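You operate a simulated robot arm through the tools that you are given. There is no shell and no other tool. Be economical: measure what you need, move in short steps, check, and stop when the job is done.

Carry out the task below with a simulated two-armed robot. There is one attempt and no reset: what you move stays moved.

Task
Hold the grey tub on the blue table top steady with one hand and put the red flag clip in it with the other.

It is judged by the outcome, as a careful person would: the job done as asked, and still so three seconds after it is handed in. It fails if anything else is knocked over, pushed out of place, dropped, spilled or broken.

Robot
Two 7-joint arms with two-finger parallel grippers on one trunk, on a base that drives. Base frame: it is fixed to the floor where the robot stands at the start and does not move with it; the origin is under the middle of the robot, x ahead of it, y to its left, z up. Units: mm, degrees, N and s.
The left shoulder is at the start at [70, 163, 1270], the right one opposite. With the tool pointing down near the work surface each hand reaches from about 360 to 880 mm from the robot's upright axis, wherever it stands, measured 20 degrees to its own side. Places, roughly: grey tub (16x13x9 cm) [800, 0, 900]. Payload 3.43 kg a hand.
The tool frame of a hand sits at the grasp point between the pads (the TCP): z along the fingers, y along the line on which they close. The tips reach 34 mm beyond it. Largest opening 128 mm; finger width 24, thickness 12; the body of the gripper, 48 by 130 mm, starts 96 mm behind the TCP.
Orientation is that of the tool frame in the base frame, as [roll, pitch, yaw] about the fixed x, y, z axes, in that order (R = Rz(yaw) Ry(pitch) Rx(roll)). With the fingers straight down and closing along the base's y, the tool's x points along the base's -x, its y along +y and its z along -z.

Tools
- The arms move only by the tool jog_arm. It takes "left_steps", "right_steps" or both (then of equal length, played together; a hand with none holds still); each is text: rows parted by semicolons, each of 7 numbers parted by spaces: the shift along the tool's x, y, z in mm, then the turn, a rotation vector about the tool's x, y, z in degrees, then the gripper command, from -1 (fully open) to 1 (shut), values between in proportion. In form: dx dy dz wx wy wz claw; .... A call has 1 to 8 rows; each row shifts and turns the commanded pose from where the row before left it, along the tool's axes as they then stand. Each row takes 0.2 s and may step no farther than 50 mm and 8.6 degrees from the row before; otherwise, or with a gripper value out of range, the whole call is refused. A pose out of reach is approached as far as the arm can. The call stops where the force on the tool passes 40 N (or 10 N more than at its start, if that is more) or the arm is blocked; 0.2 s more then pass. The fingers move at their own pace (about 153 mm/s each) and stop on an object; they squeeze with about 25 N. The grip force told is the motor's: it shows also when the fingers shut on nothing. Time passes only in rows, and 0.2 s behind the last, so rows that do not move let the fingers close. It gives the time, the measured TCP pose, the force on the tool (base axes), the opening and the grip force at its end, in the units of the frame above (readings bear some noise), with the torque about the TCP (base axes, N m) and any sound that the robot's microphone picked up.
- Cameras (640 x 400 px; columns grow to the right, rows downward): "scene" is now at [128.8, -1.9, 1480.3]; the picture's right is [-0.03, -1.00, 0.00], its down [-0.74, 0.02, -0.67] and it looks along [0.67, -0.02, -0.74] (base axes); focal length 276 px, centre (320, 200). "left" rides on the left gripper at [76, 11, -160] in its tool frame; the picture's right is [-0.15, 0.99, 0.00], its down [-0.88, -0.13, -0.46] and it looks along [-0.45, -0.07, 0.89] (tool axes); focal length 234 px, centre (320, 200). "right" rides on the right gripper at [76, -11, -160] in its tool frame; the picture's right is [0.15, 0.99, 0.00], its down [-0.88, 0.13, -0.46] and it looks along [-0.45, 0.07, 0.89] (tool axes); focal length 234 px, centre (320, 200). There is no depth. A picture from a camera that has moved, and an enlarged one, comes with that camera's place and axes in the base frame and with its lens.
- camera(camera): a new picture of that camera. It takes no simulated time.
- raise_lower(by): slides the trunk up (or, below 0, down) by that many mm; the arms and the scene camera ride with it, the base frame stays. It gives what a move gives, with no picture.
- steer(legs): drives the robot by 1 to 6 legs, each [ahead, left, turn to the left] in mm, mm and degrees, along the robot's own axes; the way and the turn of a leg run together, so that a leg with both is an arc; at most 1500 mm and 180 degrees a leg. The arms and the cameras ride along, it lands a little off, and it stops where it bumps. It gives what a move gives.
- aim_head(pan, tilt): turns the head with the scene camera to pan (to the left, within 86 degrees either way) and tilt (down, from -29 to 69), counted from straight ahead of the robot. It gives what a move gives.
- inspect(camera, box): a new picture of the part [left, top, right, bottom] of that camera's present view, enlarged. It takes no simulated time.
- close_job(): hands the job in; it is judged then, once.

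Work in short steps. Places have to be worked out from the pictures, the camera data and where the tool is seen: move nearer, look again, correct. Check each grasp and each placing, and mend what went wrong. You have 120 turns and 92 pictures in all, those below and enlarged ones among them. Open the grippers and draw the arms clear of the work before you hand the job in, unless the task says otherwise; then end with one line.

The tools are called after ">>>" by a JSON object that holds its "method" and its "body". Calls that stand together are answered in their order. jog_arm: Moves the arms, as the interface text tells. Its arguments: {"type":"object","properties":{"left_steps":{"type":"string"},"right_steps":{"type":"string"}},"required":[]} The other tools are called the same way: raise_lower (by) slides the trunk up or down; steer (legs) drives the base; aim_head (pan, tilt) turns the head that bears the scene camera; camera (camera) takes a picture; inspect (camera, box) takes an enlarged picture of a part of a camera's view; close_job () hands the job in.

At the start:

```text
time_s: 0.0
left_tool_pos: [553.9, 248.6, 1205.4]
left_ee_rot: [-180.0, 0.0, 179.9]
left_contact_force: [0.7, -0.3, -0.1]
left_torque: [0.03, 0.0, -0.01]
left_grip_width: 128.1
left_grip_force: 0.0
right_tool_pos: [497.9, -252.6, 1220.7]
right_ee_rot: [179.9, 0.0, -180.0]
right_contact_force: [-0.3, 0.0, -0.2]
right_torque: [-0.01, 0.03, -0.01]
right_grip_width: 128.0
right_grip_force: 0.0
trunk travel left (down, up): [-750.0, 190.0]
robot x, y, heading: [-4.5, -3.8, 0.2]
head pan, tilt: [-1.5, 47.8]
```

scene: 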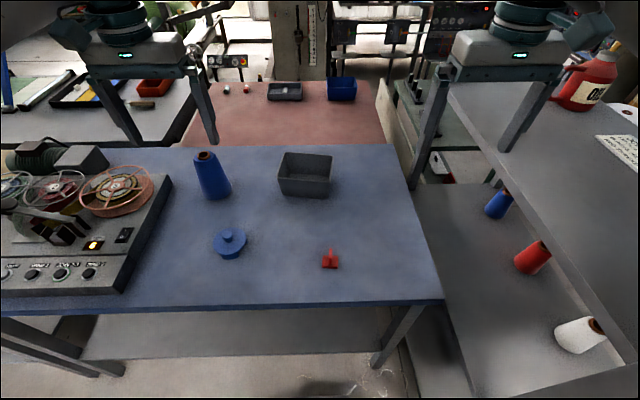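
right: 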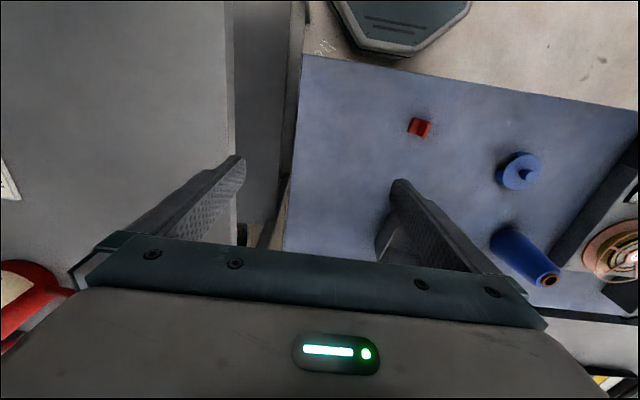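
left: 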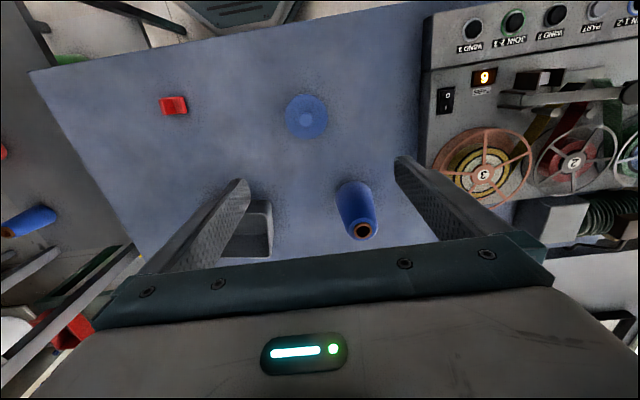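

I estimate the clip near [484,-38,850] and the tub near [775,20]. I'll enlarge the view of both to refine that.

>>> {"method": "inspect", "body": {"camera": "scene", "box": [260, 140, 350, 200]}}

>>> {"method": "inspect", "body": {"camera": "scene", "box": [300, 235, 360, 275]}}

>>> {"method": "inspect", "body": {"camera": "left", "box": [140, 80, 200, 120]}}

```text
6.67 times, centred on (305, 170) of scene
camera zoom: at [128.8, -1.9, 1480.3], right [-0.03, -1.0, 0.0], down [-0.74, 0.02, -0.67], along [0.67, -0.02, -0.74], focal length 1840 px, centre (420, 400)
```

zoom: 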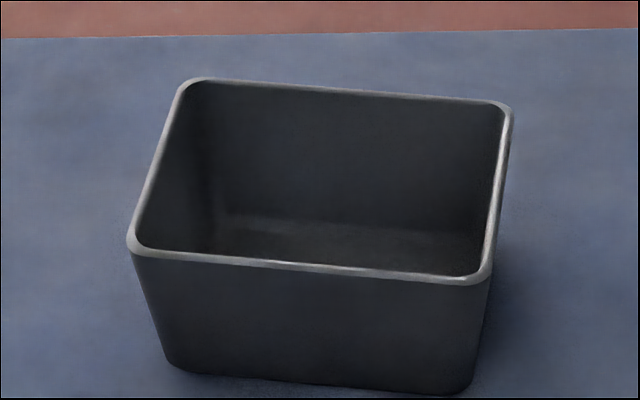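

```text
10.00 times, centred on (330, 255) of scene
camera zoom: at [128.8, -1.9, 1480.3], right [-0.03, -1.0, 0.0], down [-0.74, 0.02, -0.67], along [0.67, -0.02, -0.74], focal length 2760 px, centre (220, -350)
```

zoom: 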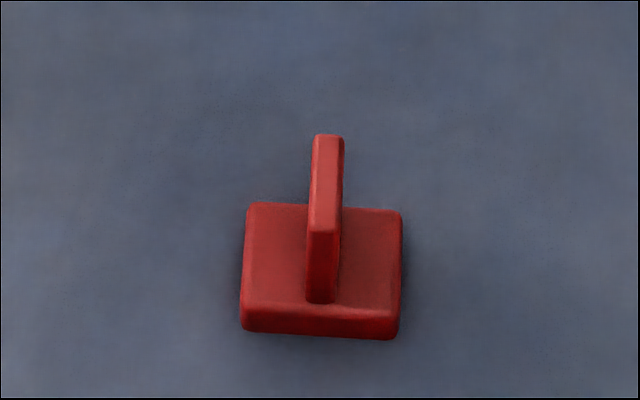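

```text
10.00 times, centred on (170, 100) of left
camera zoom: at [477.5, 260.2, 1364.2], right [0.15, 0.99, 0.0], down [0.88, -0.13, 0.46], along [0.45, -0.07, -0.89], focal length 2342 px, centre (1820, 1200)
```

zoom: 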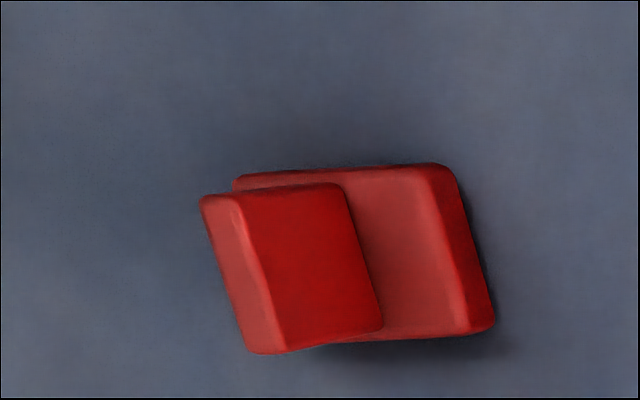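

The clip is a flat plate with an upright tab. The tab lies along x, yawed about -6°, centred near (484,-39), with its top at about z 893. The right hand goes above it first.

>>> {"method": "jog_arm", "body": {"right_steps": "1.75 26.7 27.6 0 0 0 -1;1.75 26.7 27.6 0 0 0 -1;1.75 26.7 27.6 0 0 0 -1;1.75 26.7 27.6 0 0 0 -1;1.75 26.7 27.6 0 0 0 -0.5;1.75 26.7 27.6 0 0 0 0;1.75 26.7 27.6 0 0 0 0;1.75 26.7 27.6 0 0 6 0"}}

>>> {"method": "camera", "body": {"camera": "right"}}

>>> {"method": "camera", "body": {"camera": "scene"}}

```text
time_s: 2.0
left_tool_pos: [563.8, 185.2, 1207.9]
left_ee_rot: [-179.8, 0.5, 176.0]
left_contact_force: [0.7, 0.3, 0.0]
left_torque: [-0.04, 0.06, -0.02]
left_grip_width: 127.7
left_grip_force: 0.0
right_tool_pos: [509.6, -113.0, 1059.3]
right_ee_rot: [179.7, 8.1, 167.9]
right_contact_force: [0.4, -0.3, -0.6]
right_torque: [-0.03, 0.01, 0.01]
right_grip_width: 64.1
right_grip_force: 0.0
trunk travel left (down, up): [-750.0, 190.0]
robot x, y, heading: [1.8, -28.3, -4.0]
head pan, tilt: [-1.5, 47.8]
stopped in row 8 (right hand): the arm was blocked; the commanded pose is now the measured one
```

```text
85 pictures are left
camera right: at [411.3, -103.3, 1206.6], right [0.06, 1.0, -0.02], down [0.82, -0.04, 0.57], along [0.57, -0.05, -0.82], focal length 234 px, centre (320, 200)
```

right: 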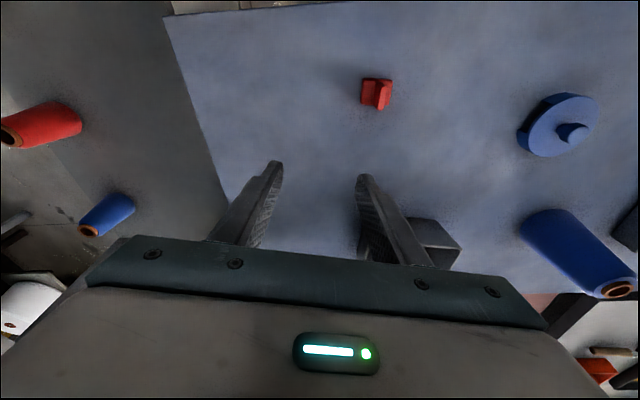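

```text
84 pictures are left
camera scene: at [118.7, -34.4, 1479.9], right [-0.1, -1.0, 0.0], down [-0.73, 0.07, -0.68], along [0.68, -0.07, -0.73], focal length 276 px, centre (320, 200)
```

scene: 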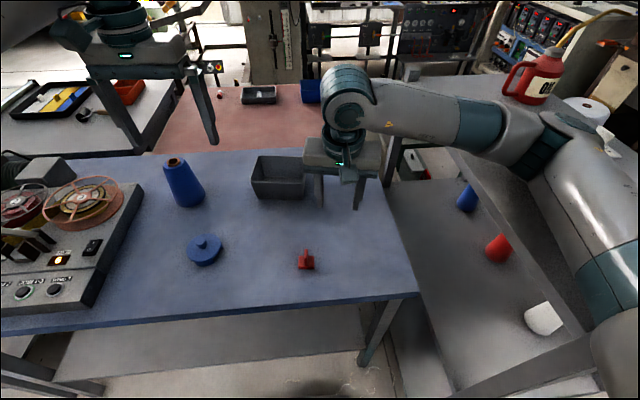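

The right arm was blocked and the base was pushed round (heading -4°). The right elbow probably touched the side bench, so I'll look that way before moving.

>>> {"method": "aim_head", "body": {"pan": -50, "tilt": 45}}

>>> {"method": "camera", "body": {"camera": "scene"}}

```text
time_s: 3.2
left_tool_pos: [560.8, 182.7, 1213.4]
left_ee_rot: [180.0, 0.7, 176.2]
left_contact_force: [0.5, -0.8, 0.4]
left_torque: [-0.03, 0.02, -0.02]
left_grip_width: 128.1
left_grip_force: 0.1
right_tool_pos: [507.2, -112.3, 1061.1]
right_ee_rot: [179.4, 7.9, 168.5]
right_contact_force: [-0.5, 0.2, 1.4]
right_torque: [-0.02, 0.04, -0.01]
right_grip_width: 64.2
right_grip_force: 0.1
trunk travel left (down, up): [-750.0, 190.0]
robot x, y, heading: [7.1, -24.9, -4.0]
head pan, tilt: [-50.0, 45.0]
```

```text
83 pictures are left
camera scene: at [85.1, -96.8, 1485.7], right [-0.81, -0.59, -0.01], down [-0.41, 0.57, -0.71], along [0.43, -0.57, -0.7], focal length 276 px, centre (320, 200)
```

scene: 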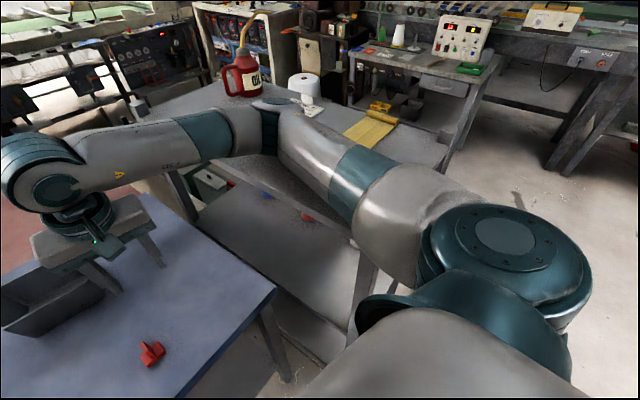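

The right elbow is resting against the side bench top. Raising the trunk should lift it straight off, then I'll check that nothing moved.

>>> {"method": "raise_lower", "body": {"by": 120}}

>>> {"method": "camera", "body": {"camera": "scene"}}

```text
time_s: 4.7
left_tool_pos: [574.1, 182.1, 1324.7]
left_ee_rot: [-179.9, 0.0, 176.2]
left_contact_force: [0.6, -0.3, 0.8]
left_torque: [0.01, 0.02, -0.02]
left_grip_width: 128.1
left_grip_force: 0.1
right_tool_pos: [515.7, -108.7, 1169.8]
right_ee_rot: [179.5, 6.5, 169.0]
right_contact_force: [0.5, 0.7, 0.8]
right_torque: [-0.01, 0.0, 0.01]
right_grip_width: 64.0
right_grip_force: 0.1
trunk travel left (down, up): [-870.0, 70.0]
robot x, y, heading: [7.3, -27.8, -3.6]
head pan, tilt: [-50.0, 45.0]
```

```text
82 pictures are left
camera scene: at [103.1, -97.2, 1604.3], right [-0.81, -0.59, 0.0], down [-0.42, 0.57, -0.71], along [0.42, -0.57, -0.71], focal length 276 px, centre (320, 200)
```

scene: 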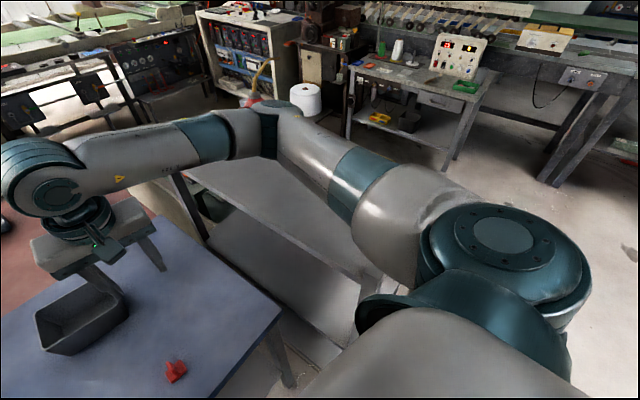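

The elbow is clear of the bench. I'll check the left side before driving left, since that takes the right elbow away from the bench.

>>> {"method": "aim_head", "body": {"pan": 70, "tilt": 45}}

>>> {"method": "camera", "body": {"camera": "scene"}}

```text
time_s: 6.7
left_tool_pos: [575.8, 183.6, 1325.4]
left_ee_rot: [180.0, 0.0, 176.4]
left_contact_force: [-0.2, -0.6, -0.1]
left_torque: [0.0, 0.0, -0.01]
left_grip_width: 128.1
left_grip_force: 0.1
right_tool_pos: [516.3, -108.3, 1168.9]
right_ee_rot: [179.5, 6.6, 169.0]
right_contact_force: [0.5, 0.2, -0.3]
right_torque: [0.01, 0.01, 0.02]
right_grip_width: 63.7
right_grip_force: 0.1
trunk travel left (down, up): [-870.0, 70.0]
robot x, y, heading: [9.3, -28.3, -3.8]
head pan, tilt: [70.0, 45.0]
```

```text
81 pictures are left
camera scene: at [88.7, 43.2, 1604.3], right [0.92, -0.4, 0.0], down [-0.29, -0.65, -0.71], along [0.28, 0.65, -0.71], focal length 276 px, centre (320, 200)
```

scene: 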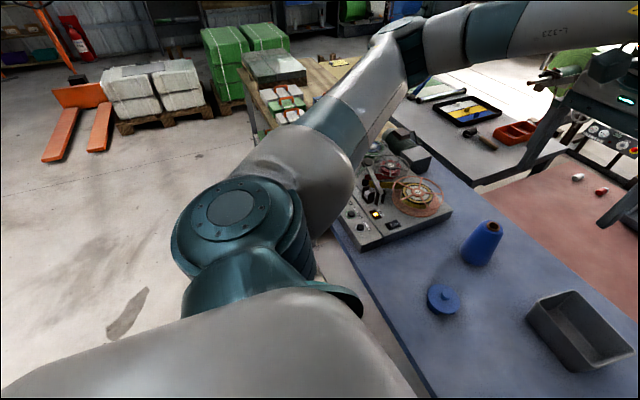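

The floor to the left is clear and the left arm is well above the machine. I'm driving left about 200 mm and squaring the heading.

>>> {"method": "steer", "body": {"legs": [[-5, 200, 3.8]]}}

>>> {"method": "raise_lower", "body": {"by": 65}}

>>> {"method": "aim_head", "body": {"pan": -55, "tilt": 45}}

>>> {"method": "camera", "body": {"camera": "scene"}}

```text
time_s: 8.2
left_tool_pos: [561.7, 413.6, 1324.9]
left_ee_rot: [179.9, 0.0, 179.9]
left_contact_force: [0.3, 0.1, 0.8]
left_torque: [0.04, -0.02, 0.02]
left_grip_width: 128.2
left_grip_force: 0.1
right_tool_pos: [521.7, 118.4, 1168.7]
right_ee_rot: [179.4, 6.6, 172.6]
right_contact_force: [-0.4, -0.1, 0.4]
right_torque: [0.03, 0.02, 0.0]
right_grip_width: 63.8
right_grip_force: 0.1
trunk travel left (down, up): [-870.0, 70.0]
robot x, y, heading: [7.5, 165.0, -0.2]
head pan, tilt: [70.0, 45.0]
```

```text
time_s: 9.3
left_tool_pos: [562.2, 414.6, 1389.1]
left_ee_rot: [180.0, -0.1, -179.9]
left_contact_force: [0.4, 0.4, -0.5]
left_torque: [0.04, 0.0, 0.01]
left_grip_width: 128.1
left_grip_force: 0.1
right_tool_pos: [522.5, 121.8, 1233.7]
right_ee_rot: [179.6, 6.6, 172.6]
right_contact_force: [-0.1, -0.1, -1.4]
right_torque: [-0.01, 0.0, 0.0]
right_grip_width: 63.8
right_grip_force: 0.0
trunk travel left (down, up): [-935.0, 5.0]
robot x, y, heading: [10.8, 166.6, -0.1]
head pan, tilt: [70.0, 45.0]
```

```text
time_s: 11.3
left_tool_pos: [561.4, 416.3, 1390.1]
left_ee_rot: [-180.0, 0.0, -179.9]
left_contact_force: [0.9, -1.0, -0.1]
left_torque: [-0.01, -0.01, 0.03]
left_grip_width: 128.1
left_grip_force: 0.1
right_tool_pos: [521.9, 123.0, 1234.8]
right_ee_rot: [179.6, 6.6, 172.5]
right_contact_force: [0.9, -0.5, 0.3]
right_torque: [-0.01, -0.01, -0.02]
right_grip_width: 64.0
right_grip_force: 0.0
trunk travel left (down, up): [-935.0, 5.0]
robot x, y, heading: [4.4, 169.0, -0.1]
head pan, tilt: [-55.0, 45.0]
```

```text
80 pictures are left
camera scene: at [104.1, 101.6, 1669.3], right [-0.82, -0.57, 0.0], down [-0.41, 0.58, -0.71], along [0.41, -0.58, -0.71], focal length 276 px, centre (320, 200)
```

scene: 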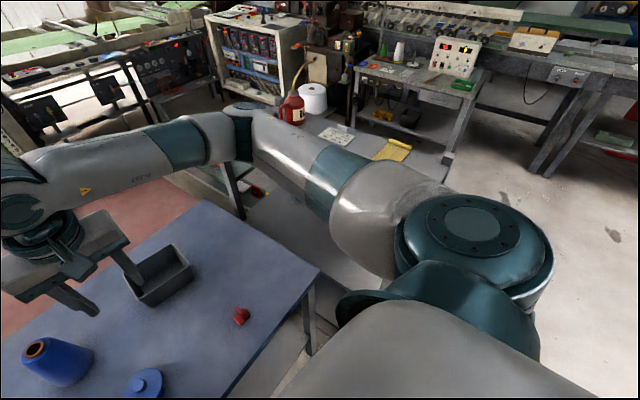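

Everything on the bench is still standing. I'll straighten the right wrist, move partway towards the clip, and check the elbow's clearance.

>>> {"method": "jog_arm", "body": {"right_steps": "0 0 0 0 6.6 0 0;2.4 -23.5 33.4 0 0 0 0;2.4 -23.5 33.4 0 0 0 0;2.4 -23.5 33.4 0 0 0 0;2.4 -23.5 33.4 0 0 0 0"}}

>>> {"method": "camera", "body": {"camera": "scene"}}

>>> {"method": "camera", "body": {"camera": "right"}}

```text
time_s: 12.5
left_tool_pos: [561.2, 413.9, 1390.4]
left_ee_rot: [179.9, -0.1, -179.9]
left_contact_force: [0.0, -1.7, 0.4]
left_torque: [0.0, 0.0, 0.03]
left_grip_width: 128.0
left_grip_force: 0.1
right_tool_pos: [501.5, 28.1, 1102.8]
right_ee_rot: [179.5, 0.0, 172.7]
right_contact_force: [0.4, 0.1, 0.2]
right_torque: [0.03, -0.01, -0.01]
right_grip_width: 63.9
right_grip_force: 0.1
trunk travel left (down, up): [-935.0, 5.0]
robot x, y, heading: [6.9, 165.6, -0.1]
head pan, tilt: [-55.0, 45.0]
```

```text
79 pictures are left
camera scene: at [103.7, 99.6, 1669.3], right [-0.82, -0.57, 0.0], down [-0.41, 0.58, -0.71], along [0.41, -0.58, -0.71], focal length 276 px, centre (320, 200)
```

scene: 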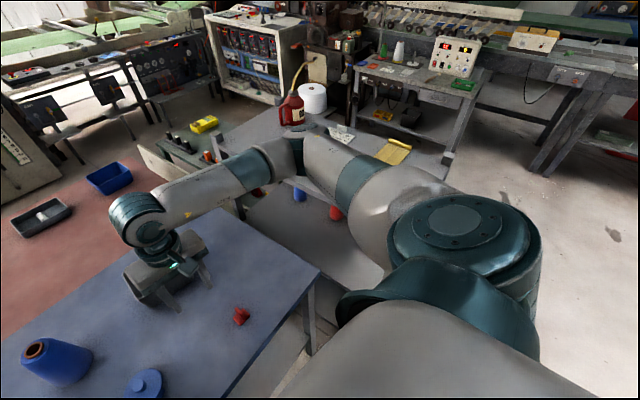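

```text
78 pictures are left
camera right: at [423.2, 26.7, 1261.0], right [-0.02, 1.0, 0.01], down [0.89, 0.01, 0.46], along [0.46, 0.02, -0.89], focal length 234 px, centre (320, 200)
```

right: 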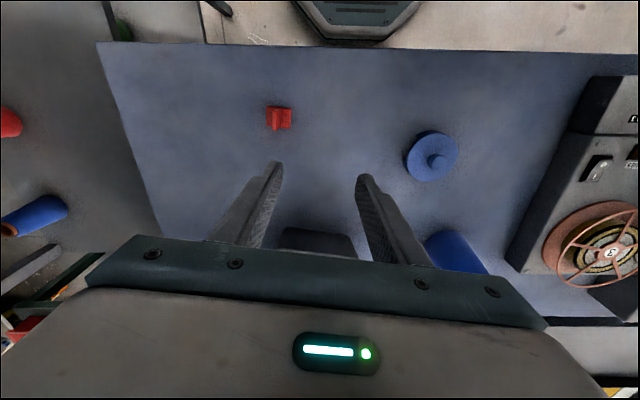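

I put the bench top at about z 1120 with its edge at y≈-390, and the elbow at about z 1340, so it's clear. I'll continue to just above the clip and look again.

>>> {"method": "jog_arm", "body": {"right_steps": "3.7 -22 34 0 0 0 0;3.7 -22 34 0 0 0 0;3.7 -22 34 0 0 0 0;0 0 0 0 0 0 0.1"}}

>>> {"method": "camera", "body": {"camera": "right"}}

>>> {"method": "camera", "body": {"camera": "scene"}}

```text
time_s: 13.5
left_tool_pos: [560.8, 417.2, 1389.5]
left_ee_rot: [-180.0, -0.1, 180.0]
left_contact_force: [0.2, -0.6, 0.0]
left_torque: [-0.02, 0.0, -0.02]
left_grip_width: 128.0
left_grip_force: 0.1
right_tool_pos: [479.4, -34.7, 995.7]
right_ee_rot: [179.7, 0.0, 172.7]
right_contact_force: [0.0, -0.6, -0.7]
right_torque: [0.02, 0.03, -0.01]
right_grip_width: 57.2
right_grip_force: 0.0
trunk travel left (down, up): [-935.0, 5.0]
robot x, y, heading: [3.3, 169.9, -0.2]
head pan, tilt: [-55.0, 45.0]
```

```text
77 pictures are left
camera right: at [402.4, -36.2, 1156.1], right [-0.02, 1.0, 0.01], down [0.89, 0.01, 0.46], along [0.46, 0.02, -0.89], focal length 234 px, centre (320, 200)
```

right: 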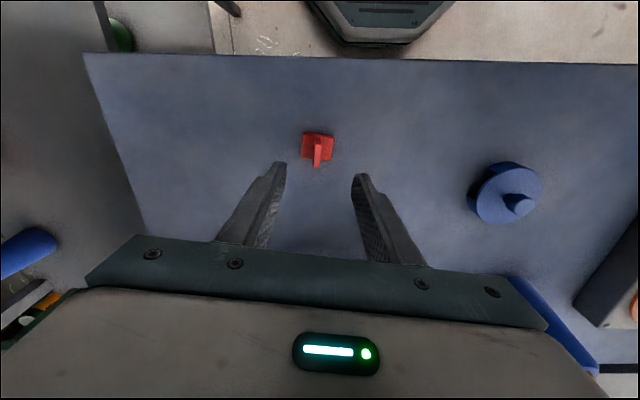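

```text
76 pictures are left
camera scene: at [104.3, 102.4, 1669.3], right [-0.82, -0.57, 0.0], down [-0.41, 0.58, -0.71], along [0.4, -0.58, -0.71], focal length 276 px, centre (320, 200)
```

scene: 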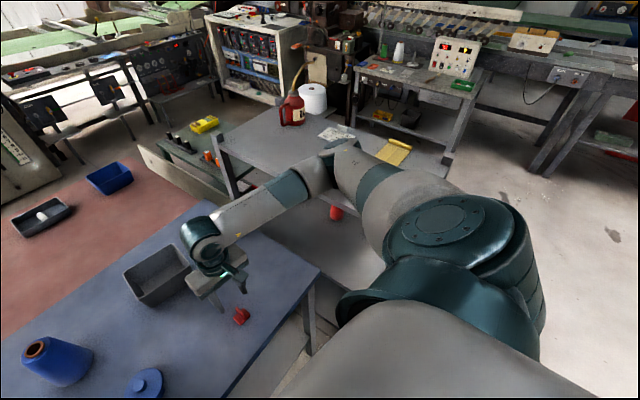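

The elbow is still high. I'll enlarge the clip in the right hand's view to align with it.

>>> {"method": "inspect", "body": {"camera": "right", "box": [270, 115, 366, 175]}}

```text
6.67 times, centred on (318, 145) of right
camera zoom: at [402.4, -36.2, 1156.1], right [-0.02, 1.0, 0.01], down [0.89, 0.01, 0.46], along [0.46, 0.02, -0.89], focal length 1561 px, centre (333, 567)
```

zoom: 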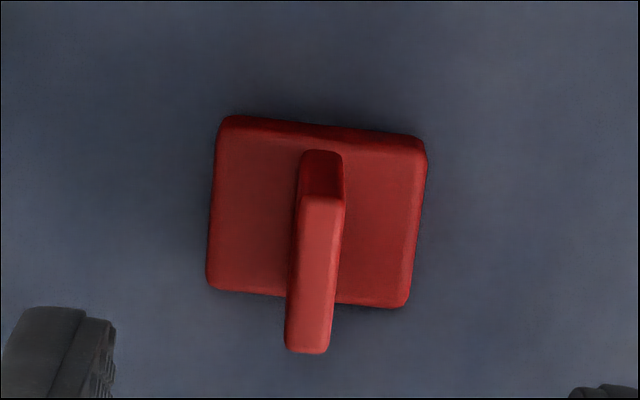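

The tab centre works out at about (482,-34.5) with its top at z 892, and the hand is at (479,-35). I'm descending to TCP z≈898, with the tips straddling the tab.

>>> {"method": "jog_arm", "body": {"right_steps": "-2.6 0 33 0 0 -2 0.3;0 0 33 0 0 0 0.3;0 0 20 0 0 0 0.3;0 0 11 0 0 0 0.3"}}

>>> {"method": "camera", "body": {"camera": "right"}}

```text
time_s: 14.5
left_tool_pos: [562.0, 415.5, 1390.4]
left_ee_rot: [180.0, 0.0, -180.0]
left_contact_force: [-0.3, -0.7, 0.1]
left_torque: [0.03, -0.02, 0.03]
left_grip_width: 128.2
left_grip_force: 0.2
right_tool_pos: [485.6, -31.6, 900.9]
right_ee_rot: [179.6, 0.0, 174.7]
right_contact_force: [0.0, -1.0, 0.4]
right_torque: [0.0, 0.04, 0.03]
right_grip_width: 44.8
right_grip_force: 0.0
trunk travel left (down, up): [-935.0, 5.0]
robot x, y, heading: [8.9, 169.4, -0.1]
head pan, tilt: [-55.0, 45.0]
```

```text
74 pictures are left
camera right: at [407.6, -36.7, 1059.8], right [-0.05, 1.0, 0.01], down [0.89, 0.04, 0.46], along [0.46, 0.03, -0.89], focal length 234 px, centre (320, 200)
```

right: 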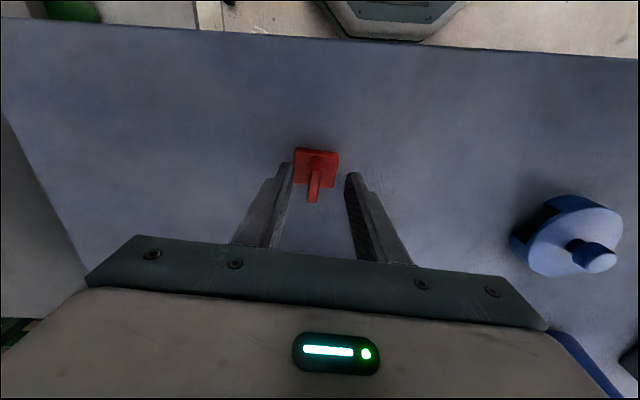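

>>> {"method": "inspect", "body": {"camera": "right", "box": [262, 135, 374, 205]}}

```text
5.71 times, centred on (318, 170) of right
camera zoom: at [407.6, -36.7, 1059.8], right [-0.05, 1.0, 0.01], down [0.89, 0.04, 0.46], along [0.46, 0.03, -0.89], focal length 1338 px, centre (331, 371)
```

zoom: 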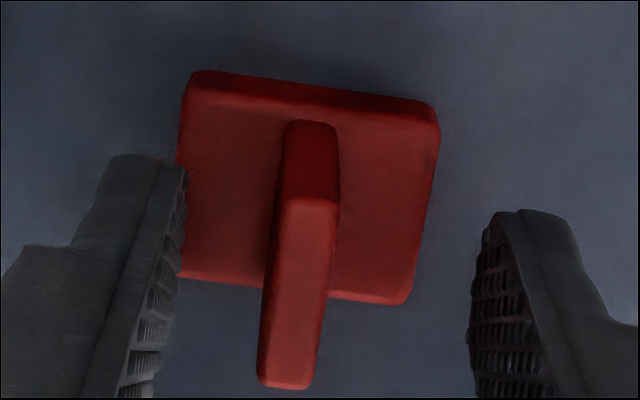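

The tab sits about 4 mm to the -y side of centre between the fingers. I'll shift, go 4 mm lower and close.

>>> {"method": "jog_arm", "body": {"right_steps": "0 -4 4 0 0 0 0.3;0 0 0 0 0 0 0.6;0 0 0 0 0 0 1;0 0 0 0 0 0 1;0 0 0 0 0 0 1"}}

>>> {"method": "inspect", "body": {"camera": "right", "box": [262, 135, 374, 205]}}

```text
time_s: 15.7
left_tool_pos: [561.2, 418.4, 1389.8]
left_ee_rot: [-179.9, 0.0, 179.9]
left_contact_force: [0.0, 1.2, 0.3]
left_torque: [-0.03, -0.03, -0.03]
left_grip_width: 127.8
left_grip_force: 0.0
right_tool_pos: [484.9, -34.9, 897.9]
right_ee_rot: [179.4, 0.2, 174.7]
right_contact_force: [2.1, 3.5, 17.5]
right_torque: [-0.1, 0.04, -0.02]
right_grip_width: 6.9
right_grip_force: 25.2
trunk travel left (down, up): [-935.0, 5.0]
robot x, y, heading: [9.1, 170.1, 0.1]
head pan, tilt: [-55.0, 45.0]
```

```text
5.71 times, centred on (318, 170) of right
camera zoom: at [406.7, -39.0, 1057.2], right [-0.05, 1.0, 0.01], down [0.89, 0.04, 0.46], along [0.46, 0.03, -0.89], focal length 1338 px, centre (331, 371)
```

zoom: 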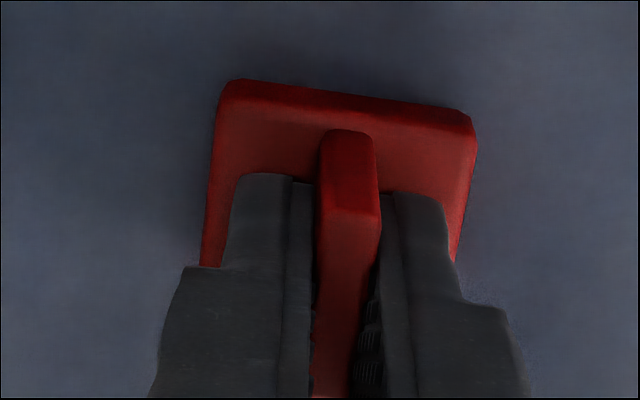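

The tab is gripped at a width of 6.9 mm. I'm lifting 120 mm to check the grasp.

>>> {"method": "jog_arm", "body": {"right_steps": "0 0 -15 0 0 0 1;0 0 -35 0 0 0 1;0 0 -35 0 0 0 1;0 0 -35 0 0 0 1"}}

>>> {"method": "camera", "body": {"camera": "right"}}

>>> {"method": "aim_head", "body": {"pan": -10, "tilt": 50}}

>>> {"method": "camera", "body": {"camera": "scene"}}

```text
time_s: 16.7
left_tool_pos: [561.5, 416.1, 1390.4]
left_ee_rot: [180.0, 0.0, -179.9]
left_contact_force: [0.1, 0.8, -0.2]
left_torque: [0.03, 0.0, -0.01]
left_grip_width: 127.9
left_grip_force: 0.1
right_tool_pos: [483.9, -38.8, 1016.2]
right_ee_rot: [179.6, 0.0, 174.6]
right_contact_force: [-0.6, -0.2, -0.6]
right_torque: [0.0, -0.02, -0.02]
right_grip_width: 7.0
right_grip_force: 24.9
trunk travel left (down, up): [-935.0, 5.0]
robot x, y, heading: [4.8, 167.6, 0.0]
head pan, tilt: [-55.0, 45.0]
```

```text
71 pictures are left
camera right: at [406.3, -42.7, 1175.0], right [-0.05, 1.0, 0.01], down [0.89, 0.04, 0.46], along [0.46, 0.03, -0.89], focal length 234 px, centre (320, 200)
```

right: 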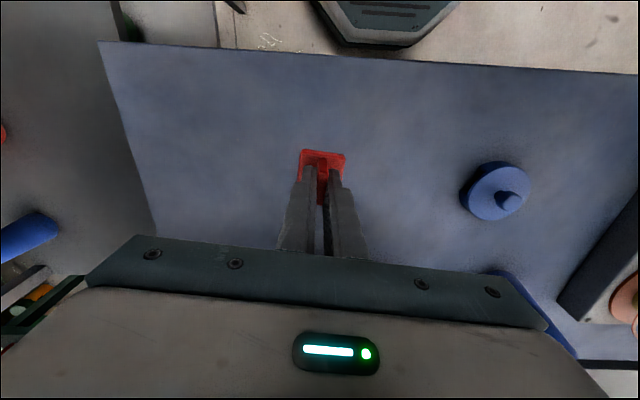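

```text
time_s: 17.9
left_tool_pos: [561.4, 415.6, 1389.2]
left_ee_rot: [-180.0, 0.0, 180.0]
left_contact_force: [-0.4, 0.1, -0.3]
left_torque: [-0.01, -0.01, 0.02]
left_grip_width: 128.1
left_grip_force: 0.1
right_tool_pos: [483.4, -38.0, 1014.3]
right_ee_rot: [179.4, -0.1, 174.7]
right_contact_force: [0.0, -0.1, -0.3]
right_torque: [0.01, -0.01, -0.02]
right_grip_width: 7.0
right_grip_force: 24.7
trunk travel left (down, up): [-935.0, 5.0]
robot x, y, heading: [7.5, 168.7, 0.1]
head pan, tilt: [-10.0, 50.0]
```

```text
70 pictures are left
camera scene: at [133.2, 154.6, 1662.4], right [-0.18, -0.98, 0.0], down [-0.75, 0.13, -0.64], along [0.63, -0.11, -0.77], focal length 276 px, centre (320, 200)
```

scene: 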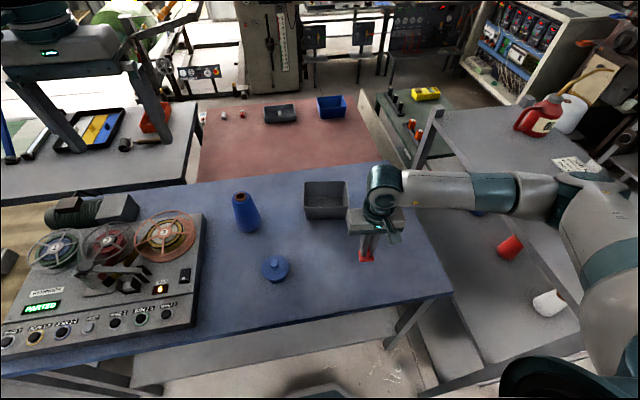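

The clip is held. I'll relocate the tub from this higher view before bringing in the left hand.

>>> {"method": "inspect", "body": {"camera": "scene", "box": [288, 170, 368, 220]}}

```text
8.00 times, centred on (328, 195) of scene
camera zoom: at [133.2, 154.6, 1662.4], right [-0.18, -0.98, 0.0], down [-0.75, 0.13, -0.64], along [0.63, -0.11, -0.77], focal length 2208 px, centre (256, 240)
```

zoom: 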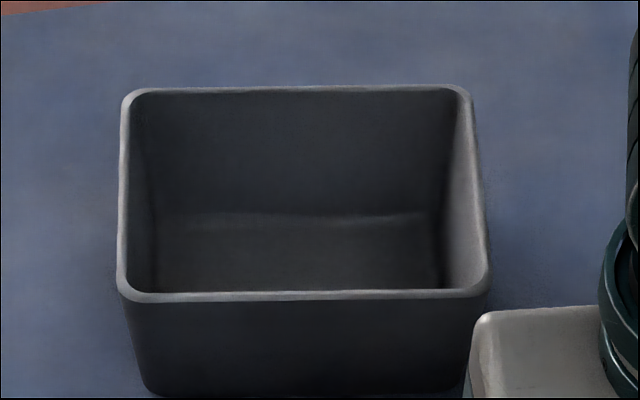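

Both views agree: the left wall midpoint is at about (766,99), rim z≈940, wall yaw ≈ -9°. The left hand goes above it.

>>> {"method": "jog_arm", "body": {"left_steps": "-18.6 -28.8 20 0 0 0 -1;-18.6 -28.8 20 0 0 0 -1;-18.6 -28.8 20 0 0 0 -1;-18.6 -28.8 20 0 0 0 -1;-18.6 -28.8 20 0 0 0 -1;-18.6 -28.8 20 0 0 0 -1;-18.6 -28.8 20 0 0 0 -1;-18.6 -28.8 20 0 0 0 -1"}}

>>> {"method": "jog_arm", "body": {"left_steps": "-18.6 -28.8 30 0 0 0 -0.6;-18.6 -28.8 30 0 0 0 -0.6;-18.6 -28.8 30 0 0 0 -0.5;0 0 20 0 0 8 -0.5"}}

>>> {"method": "camera", "body": {"camera": "left"}}

>>> {"method": "camera", "body": {"camera": "scene"}}

```text
time_s: 19.6
left_tool_pos: [710.0, 182.7, 1229.6]
left_ee_rot: [179.9, -0.1, -180.0]
left_contact_force: [0.0, 0.1, 0.2]
left_torque: [0.02, 0.04, 0.0]
left_grip_width: 127.8
left_grip_force: 0.0
right_tool_pos: [485.1, -40.3, 1014.7]
right_ee_rot: [179.4, 0.0, 174.8]
right_contact_force: [-0.2, -1.1, -0.4]
right_torque: [0.01, 0.03, -0.05]
right_grip_width: 6.6
right_grip_force: 25.6
trunk travel left (down, up): [-935.0, 5.0]
robot x, y, heading: [4.9, 170.8, 0.1]
head pan, tilt: [-10.0, 50.0]
```

```text
time_s: 20.6
left_tool_pos: [764.4, 99.1, 1119.8]
left_ee_rot: [179.9, 0.1, 171.9]
left_contact_force: [0.2, 0.0, 0.2]
left_torque: [-0.01, 0.0, -0.03]
left_grip_width: 96.0
left_grip_force: 0.0
right_tool_pos: [483.9, -37.3, 1015.7]
right_ee_rot: [179.6, 0.0, 174.7]
right_contact_force: [0.0, 0.1, -0.9]
right_torque: [-0.01, 0.02, -0.01]
right_grip_width: 6.6
right_grip_force: 24.9
trunk travel left (down, up): [-935.0, 5.0]
robot x, y, heading: [6.4, 167.7, -0.0]
head pan, tilt: [-10.0, 50.0]
```

```text
68 pictures are left
camera left: at [691.4, 121.3, 1277.6], right [0.28, 0.96, 0.0], down [0.85, -0.25, 0.46], along [0.44, -0.13, -0.89], focal length 234 px, centre (320, 200)
```

left: 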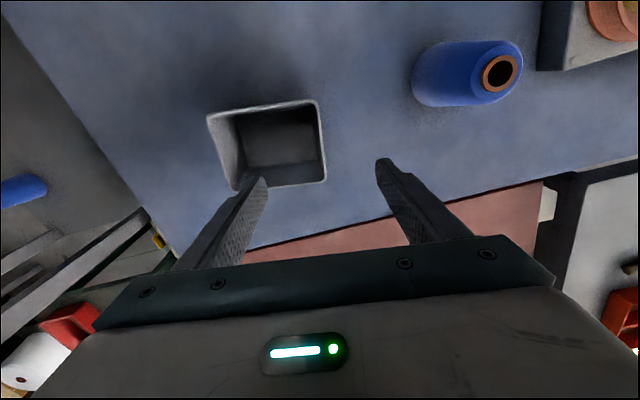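

```text
67 pictures are left
camera scene: at [133.3, 155.6, 1662.4], right [-0.17, -0.98, 0.0], down [-0.75, 0.13, -0.64], along [0.63, -0.11, -0.77], focal length 276 px, centre (320, 200)
```

scene: 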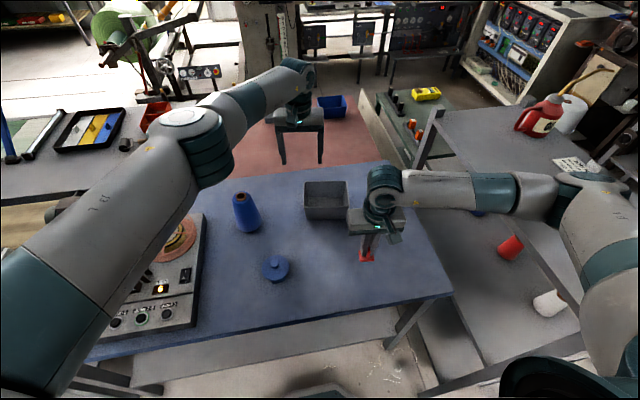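

The left camera confirms the wall midpoint at (766,100), with yaw about -10°. I'm descending partway before a last check.

>>> {"method": "jog_arm", "body": {"left_steps": "0 0 40 0 0 2 -0.3;0 0 40 0 0 0 -0.2;0 0 35 0 0 0 -0.1"}}

>>> {"method": "camera", "body": {"camera": "left"}}

```text
time_s: 21.4
left_tool_pos: [751.2, 101.3, 1012.7]
left_ee_rot: [-179.9, 0.1, 170.0]
left_contact_force: [-0.5, -0.5, 0.2]
left_torque: [-0.07, 0.0, 0.02]
left_grip_width: 70.3
left_grip_force: 0.1
left hand out of reach, approached as far as the arm can: row 2, 3
right_tool_pos: [484.6, -36.9, 1014.6]
right_ee_rot: [179.6, 0.0, 174.7]
right_contact_force: [0.5, 0.5, -0.6]
right_torque: [-0.03, 0.03, -0.01]
right_grip_width: 6.9
right_grip_force: 24.5
trunk travel left (down, up): [-935.0, 5.0]
robot x, y, heading: [8.2, 167.6, -0.2]
head pan, tilt: [-10.0, 50.0]
```

```text
66 pictures are left
camera left: at [677.7, 125.6, 1171.5], right [0.32, 0.95, 0.0], down [0.84, -0.28, 0.46], along [0.43, -0.14, -0.89], focal length 234 px, centre (320, 200)
```

left: 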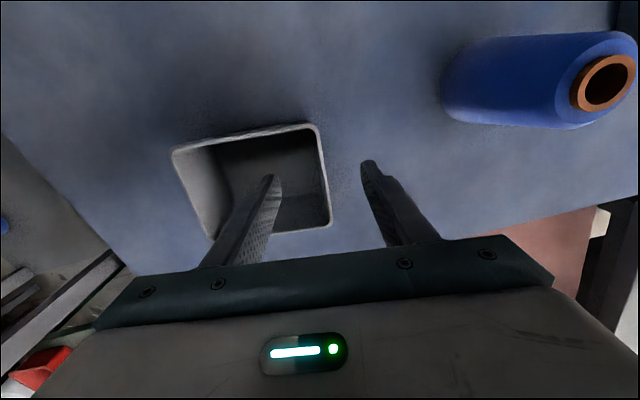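

The left arm is short of reach with the trunk this high. I'll raise both hands 100 mm, with the right going a bit forward, then lower the trunk 100 mm.

>>> {"method": "jog_arm", "body": {"left_steps": "0 0 -25 0 0 0 -0.2;0 0 -25 0 0 0 -0.2;0 0 -25 0 0 0 -0.2;0 0 -25 0 0 0 -0.2", "right_steps": "-29 -2.3 -25 0 0 0 1;-29 -2.3 -25 0 0 0 1;-29 -2.3 -25 0 0 0 1;-29 -2.3 -25 0 0 0 1"}}

>>> {"method": "raise_lower", "body": {"by": -50}}

>>> {"method": "aim_head", "body": {"pan": -40, "tilt": 45}}

>>> {"method": "camera", "body": {"camera": "scene"}}

```text
time_s: 22.4
left_tool_pos: [752.3, 99.0, 1112.0]
left_ee_rot: [-179.9, -0.1, 170.1]
left_contact_force: [-0.8, 1.3, -0.6]
left_torque: [-0.01, 0.02, 0.02]
left_grip_width: 76.7
left_grip_force: 0.1
right_tool_pos: [599.1, -58.2, 1115.7]
right_ee_rot: [179.7, 0.0, 174.7]
right_contact_force: [0.0, 0.1, -1.0]
right_torque: [0.0, 0.0, 0.0]
right_grip_width: 6.7
right_grip_force: 25.2
trunk travel left (down, up): [-935.0, 5.0]
robot x, y, heading: [6.2, 166.7, -0.1]
head pan, tilt: [-10.0, 50.0]
```

```text
time_s: 23.4
left_tool_pos: [750.1, 97.4, 1063.2]
left_ee_rot: [-180.0, 0.0, 170.0]
left_contact_force: [0.0, -0.4, 0.5]
left_torque: [0.01, 0.0, 0.0]
left_grip_width: 76.5
left_grip_force: 0.0
right_tool_pos: [597.4, -59.6, 1065.6]
right_ee_rot: [179.4, 0.2, 174.7]
right_contact_force: [0.0, -0.2, -0.7]
right_torque: [0.03, -0.01, 0.0]
right_grip_width: 6.8
right_grip_force: 24.4
trunk travel left (down, up): [-885.0, 55.0]
robot x, y, heading: [7.2, 167.2, -0.0]
head pan, tilt: [-10.0, 50.0]
```

```text
time_s: 24.3
left_tool_pos: [750.4, 98.1, 1061.4]
left_ee_rot: [-179.9, 0.0, 170.0]
left_contact_force: [-0.5, -0.3, 0.4]
left_torque: [-0.01, 0.02, -0.05]
left_grip_width: 77.0
left_grip_force: 0.1
right_tool_pos: [597.9, -61.6, 1064.7]
right_ee_rot: [179.5, -0.1, 174.7]
right_contact_force: [0.7, -0.1, -0.2]
right_torque: [0.02, -0.01, 0.0]
right_grip_width: 6.7
right_grip_force: 24.5
trunk travel left (down, up): [-885.0, 55.0]
robot x, y, heading: [7.4, 166.8, -0.2]
head pan, tilt: [-40.0, 45.0]
```

```text
65 pictures are left
camera scene: at [120.1, 115.7, 1619.2], right [-0.64, -0.77, 0.0], down [-0.54, 0.45, -0.71], along [0.54, -0.45, -0.71], focal length 276 px, centre (320, 200)
```

scene: 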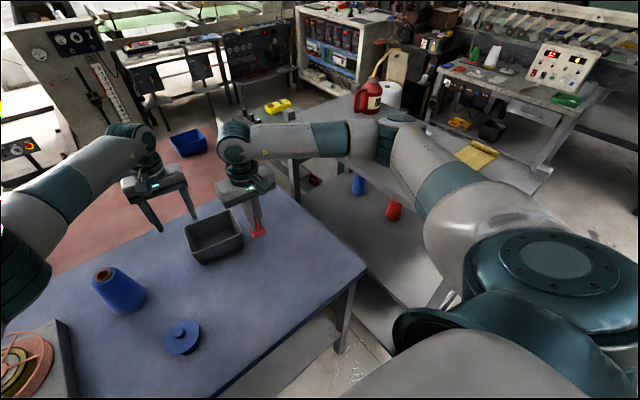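

The elbow is about 200 mm above the bench level and inside its edge. I'm lowering another 50 mm.

>>> {"method": "raise_lower", "body": {"by": -50}}

>>> {"method": "jog_arm", "body": {"left_steps": "-15 0 15 0 0 0 -0.2;0 0 15 0 0 0 -0.2"}}

>>> {"method": "camera", "body": {"camera": "left"}}

```text
time_s: 25.2
left_tool_pos: [750.1, 97.0, 1013.1]
left_ee_rot: [-180.0, 0.0, 170.0]
left_contact_force: [0.1, 0.0, 0.2]
left_torque: [0.0, -0.03, 0.04]
left_grip_width: 76.8
left_grip_force: 0.0
right_tool_pos: [597.3, -59.6, 1015.0]
right_ee_rot: [179.5, 0.1, 174.7]
right_contact_force: [-0.5, 0.4, -0.6]
right_torque: [0.01, -0.02, 0.0]
right_grip_width: 7.1
right_grip_force: 24.8
trunk travel left (down, up): [-835.0, 105.0]
robot x, y, heading: [9.9, 162.6, -0.0]
head pan, tilt: [-40.0, 45.0]
```

```text
time_s: 25.8
left_tool_pos: [763.7, 95.6, 981.9]
left_ee_rot: [-180.0, -0.1, 170.0]
left_contact_force: [-0.1, -0.7, 0.7]
left_torque: [0.02, 0.0, -0.01]
left_grip_width: 76.7
left_grip_force: 0.0
right_tool_pos: [596.7, -58.0, 1015.5]
right_ee_rot: [179.5, 0.0, 174.7]
right_contact_force: [0.4, 0.2, 0.0]
right_torque: [0.0, -0.03, 0.0]
right_grip_width: 7.1
right_grip_force: 24.9
trunk travel left (down, up): [-835.0, 105.0]
robot x, y, heading: [4.2, 167.5, -0.2]
head pan, tilt: [-40.0, 45.0]
```

```text
64 pictures are left
camera left: at [691.3, 120.6, 1141.5], right [0.32, 0.95, 0.0], down [0.84, -0.28, 0.46], along [0.43, -0.14, -0.89], focal length 234 px, centre (320, 200)
```

left: 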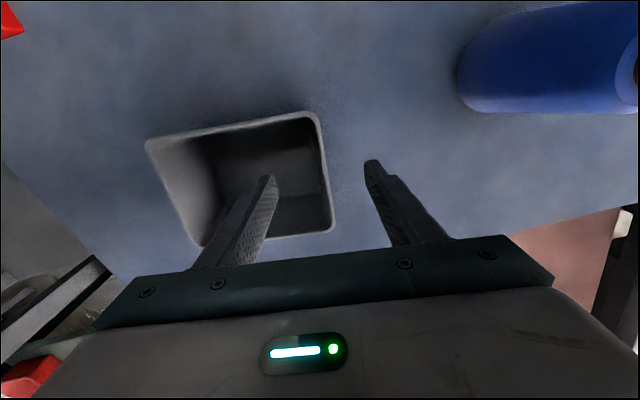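

The wall at this x is at y≈103, so I'll shift +6 mm and descend to straddle the rim.

>>> {"method": "jog_arm", "body": {"left_steps": "0 6 15 0 0 0 -0.1;0 0 12 0 0 0 0.1;0 0 10 0 0 0 0.3;0 0 0 0 0 0 0.4"}}

>>> {"method": "camera", "body": {"camera": "left"}}

```text
time_s: 26.8
left_tool_pos: [764.7, 102.6, 951.2]
left_ee_rot: [-179.9, 0.0, 170.0]
left_contact_force: [-0.8, -0.1, -0.3]
left_torque: [-0.03, 0.01, 0.02]
left_grip_width: 38.3
left_grip_force: 0.1
left hand out of reach, approached as far as the arm can: row 2
right_tool_pos: [597.3, -59.1, 1015.5]
right_ee_rot: [179.6, 0.0, 174.7]
right_contact_force: [0.2, -0.9, -0.7]
right_torque: [0.01, -0.01, -0.03]
right_grip_width: 6.8
right_grip_force: 25.3
trunk travel left (down, up): [-835.0, 105.0]
robot x, y, heading: [8.9, 168.1, -0.1]
head pan, tilt: [-40.0, 45.0]
```

```text
63 pictures are left
camera left: at [689.9, 127.8, 1110.9], right [0.32, 0.95, 0.0], down [0.84, -0.28, 0.46], along [0.43, -0.15, -0.89], focal length 234 px, centre (320, 200)
```

left: 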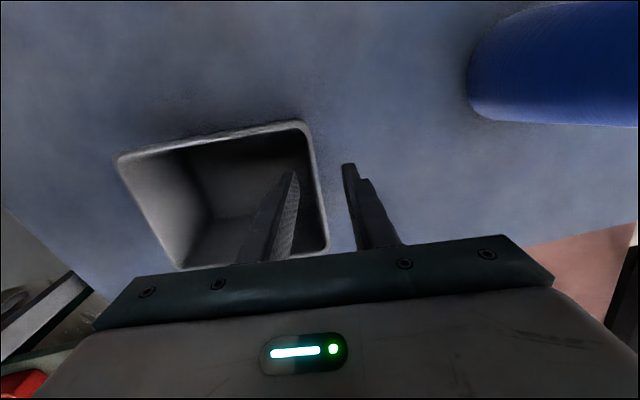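

>>> {"method": "inspect", "body": {"camera": "left", "box": [260, 140, 388, 220]}}

```text
5.00 times, centred on (324, 180) of left
camera zoom: at [689.9, 127.8, 1110.9], right [0.32, 0.95, 0.0], down [0.84, -0.28, 0.46], along [0.43, -0.15, -0.89], focal length 1171 px, centre (300, 300)
```

zoom: 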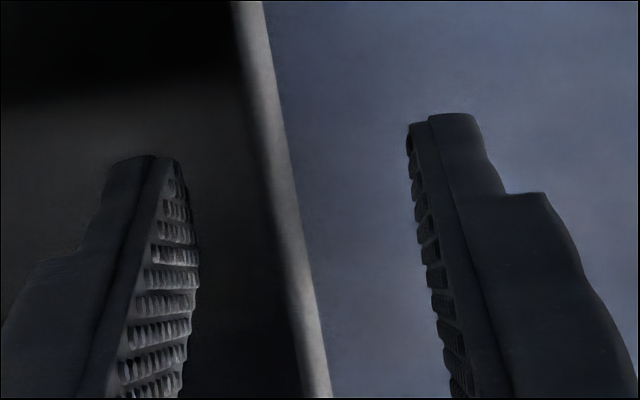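

Nearly centred; the wall is about 2 mm off towards the tub. I'll correct and close gently on the wall.

>>> {"method": "jog_arm", "body": {"left_steps": "0 -1.7 3 0 0 0 0.5;0 0 0 0 0 0 0.65;0 0 0 0 0 0 0.75;0 0 0 0 0 0 0.85;0 0 0 0 0 0 0.95;0 0 0 0 0 0 1;0 0 0 0 0 0 1"}}

>>> {"method": "camera", "body": {"camera": "left"}}

>>> {"method": "aim_head", "body": {"pan": -12, "tilt": 50}}

>>> {"method": "camera", "body": {"camera": "scene"}}

```text
time_s: 28.4
left_tool_pos: [760.7, 101.7, 948.5]
left_ee_rot: [-180.0, 0.0, 170.0]
left_contact_force: [-0.6, -0.9, 1.9]
left_torque: [-0.48, 0.21, -0.19]
left_grip_width: 5.7
left_grip_force: 24.9
right_tool_pos: [597.9, -58.7, 1016.4]
right_ee_rot: [179.5, -0.1, 174.7]
right_contact_force: [-0.7, 0.7, -0.5]
right_torque: [-0.01, 0.0, 0.02]
right_grip_width: 7.0
right_grip_force: 24.7
trunk travel left (down, up): [-835.0, 105.0]
robot x, y, heading: [9.3, 167.0, -0.2]
head pan, tilt: [-40.0, 45.0]
```

```text
61 pictures are left
camera left: at [687.7, 126.7, 1108.5], right [0.32, 0.95, 0.0], down [0.84, -0.28, 0.46], along [0.43, -0.14, -0.89], focal length 234 px, centre (320, 200)
```

left: 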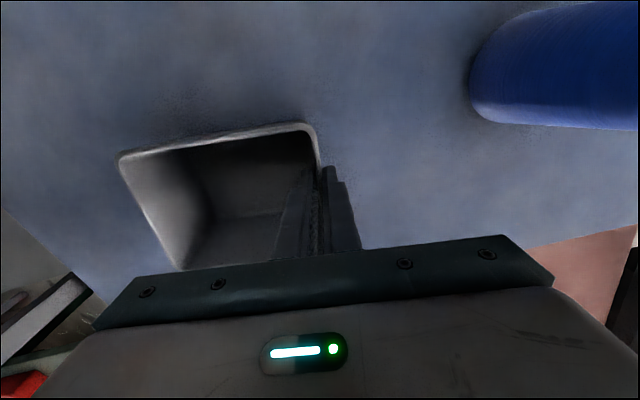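

```text
time_s: 29.4
left_tool_pos: [760.8, 101.3, 948.5]
left_ee_rot: [-180.0, 0.0, 170.1]
left_contact_force: [-0.1, 0.6, 2.3]
left_torque: [-0.49, 0.13, -0.22]
left_grip_width: 6.0
left_grip_force: 24.6
right_tool_pos: [599.6, -58.6, 1015.9]
right_ee_rot: [179.5, 0.0, 174.8]
right_contact_force: [0.3, 0.1, -1.0]
right_torque: [-0.01, 0.02, -0.04]
right_grip_width: 7.0
right_grip_force: 24.5
trunk travel left (down, up): [-835.0, 105.0]
robot x, y, heading: [9.1, 165.7, -0.0]
head pan, tilt: [-12.0, 50.0]
```

```text
60 pictures are left
camera scene: at [132.4, 151.9, 1562.4], right [-0.21, -0.98, 0.0], down [-0.75, 0.16, -0.64], along [0.63, -0.13, -0.77], focal length 276 px, centre (320, 200)
```

scene: 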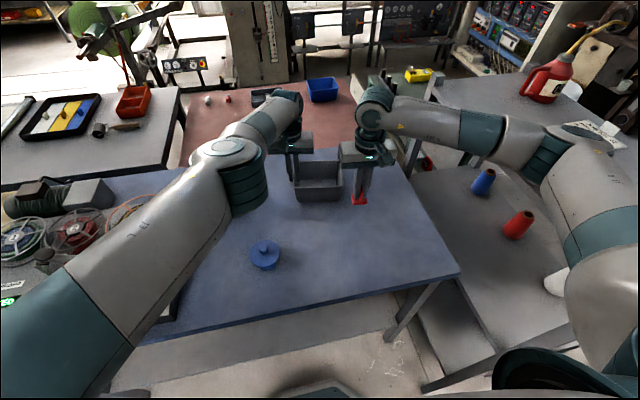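

The left hand has the tub wall: width about 6 mm, 25 N, tub undisturbed. I'll raise the right hand and lean its top about 17° to the right so the two wrists stay apart over the tub.

>>> {"method": "jog_arm", "body": {"right_steps": "0 0 -20 0 0 0 1;0 0 -20 -8.6 0 0 1;0 0 0 -8.6 0 0 1;0 0 0 0 0 0 1"}}

>>> {"method": "camera", "body": {"camera": "right"}}

```text
time_s: 30.4
left_tool_pos: [760.1, 102.0, 950.0]
left_ee_rot: [-179.9, 0.0, 169.9]
left_contact_force: [-0.2, -0.4, 2.1]
left_torque: [-0.54, 0.09, -0.18]
left_grip_width: 5.8
left_grip_force: 25.5
right_tool_pos: [599.3, -59.1, 1057.2]
right_ee_rot: [162.4, 0.1, 174.7]
right_contact_force: [-0.4, 1.4, -1.8]
right_torque: [0.0, -0.01, -0.04]
right_grip_width: 6.9
right_grip_force: 25.0
trunk travel left (down, up): [-835.0, 105.0]
robot x, y, heading: [7.0, 168.2, -0.3]
head pan, tilt: [-12.0, 50.0]
```

```text
59 pictures are left
camera right: at [516.9, -110.3, 1204.9], right [-0.06, 0.95, 0.3], down [0.88, -0.1, 0.47], along [0.48, 0.29, -0.83], focal length 234 px, centre (320, 200)
```

right: 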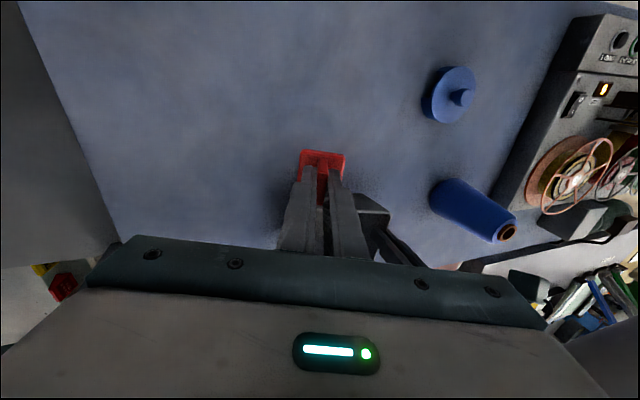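

>>> {"method": "jog_arm", "body": {"right_steps": "-36 13.4 6.1 0 0 0 1;-36 13.4 6.1 0 0 0 1;-36 13.4 6.1 0 0 0 1"}}

>>> {"method": "camera", "body": {"camera": "scene"}}

>>> {"method": "camera", "body": {"camera": "left"}}

>>> {"method": "camera", "body": {"camera": "right"}}

```text
time_s: 31.2
left_tool_pos: [760.8, 103.1, 949.2]
left_ee_rot: [-179.9, 0.1, 170.0]
left_contact_force: [1.8, -0.4, 3.8]
left_torque: [-0.53, 0.14, 0.22]
left_grip_width: 5.7
left_grip_force: 24.6
right_tool_pos: [712.1, -24.0, 1051.3]
right_ee_rot: [162.4, -0.1, 174.8]
right_contact_force: [-1.0, -0.3, 0.3]
right_torque: [0.0, 0.01, -0.02]
right_grip_width: 6.7
right_grip_force: 25.0
trunk travel left (down, up): [-835.0, 105.0]
robot x, y, heading: [7.0, 167.1, -0.2]
head pan, tilt: [-12.0, 50.0]
```

```text
58 pictures are left
camera scene: at [133.2, 153.4, 1562.4], right [-0.21, -0.98, 0.0], down [-0.75, 0.16, -0.64], along [0.63, -0.14, -0.77], focal length 276 px, centre (320, 200)
```

scene: 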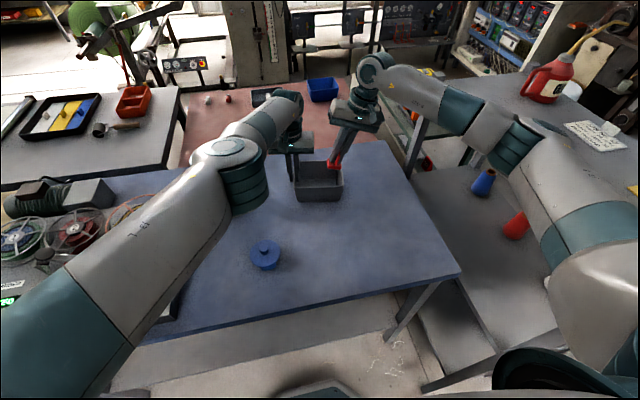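

```text
57 pictures are left
camera left: at [688.2, 127.2, 1108.3], right [0.32, 0.95, 0.0], down [0.84, -0.28, 0.46], along [0.43, -0.15, -0.89], focal length 234 px, centre (320, 200)
```

left: 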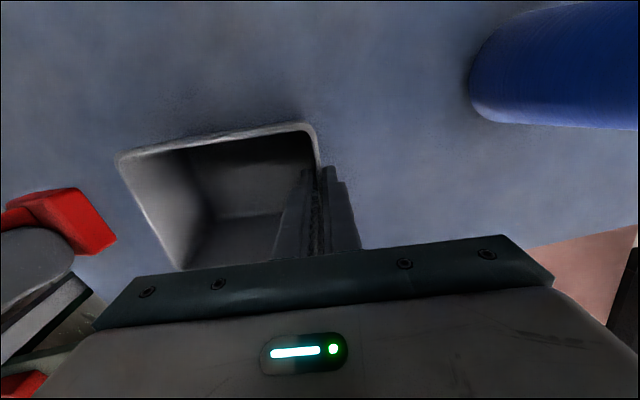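

```text
56 pictures are left
camera right: at [629.2, -74.9, 1200.7], right [-0.06, 0.95, 0.3], down [0.88, -0.1, 0.47], along [0.48, 0.29, -0.83], focal length 234 px, centre (320, 200)
```

right: 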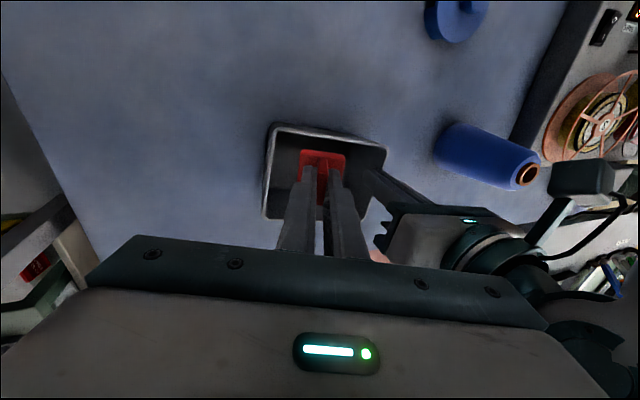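

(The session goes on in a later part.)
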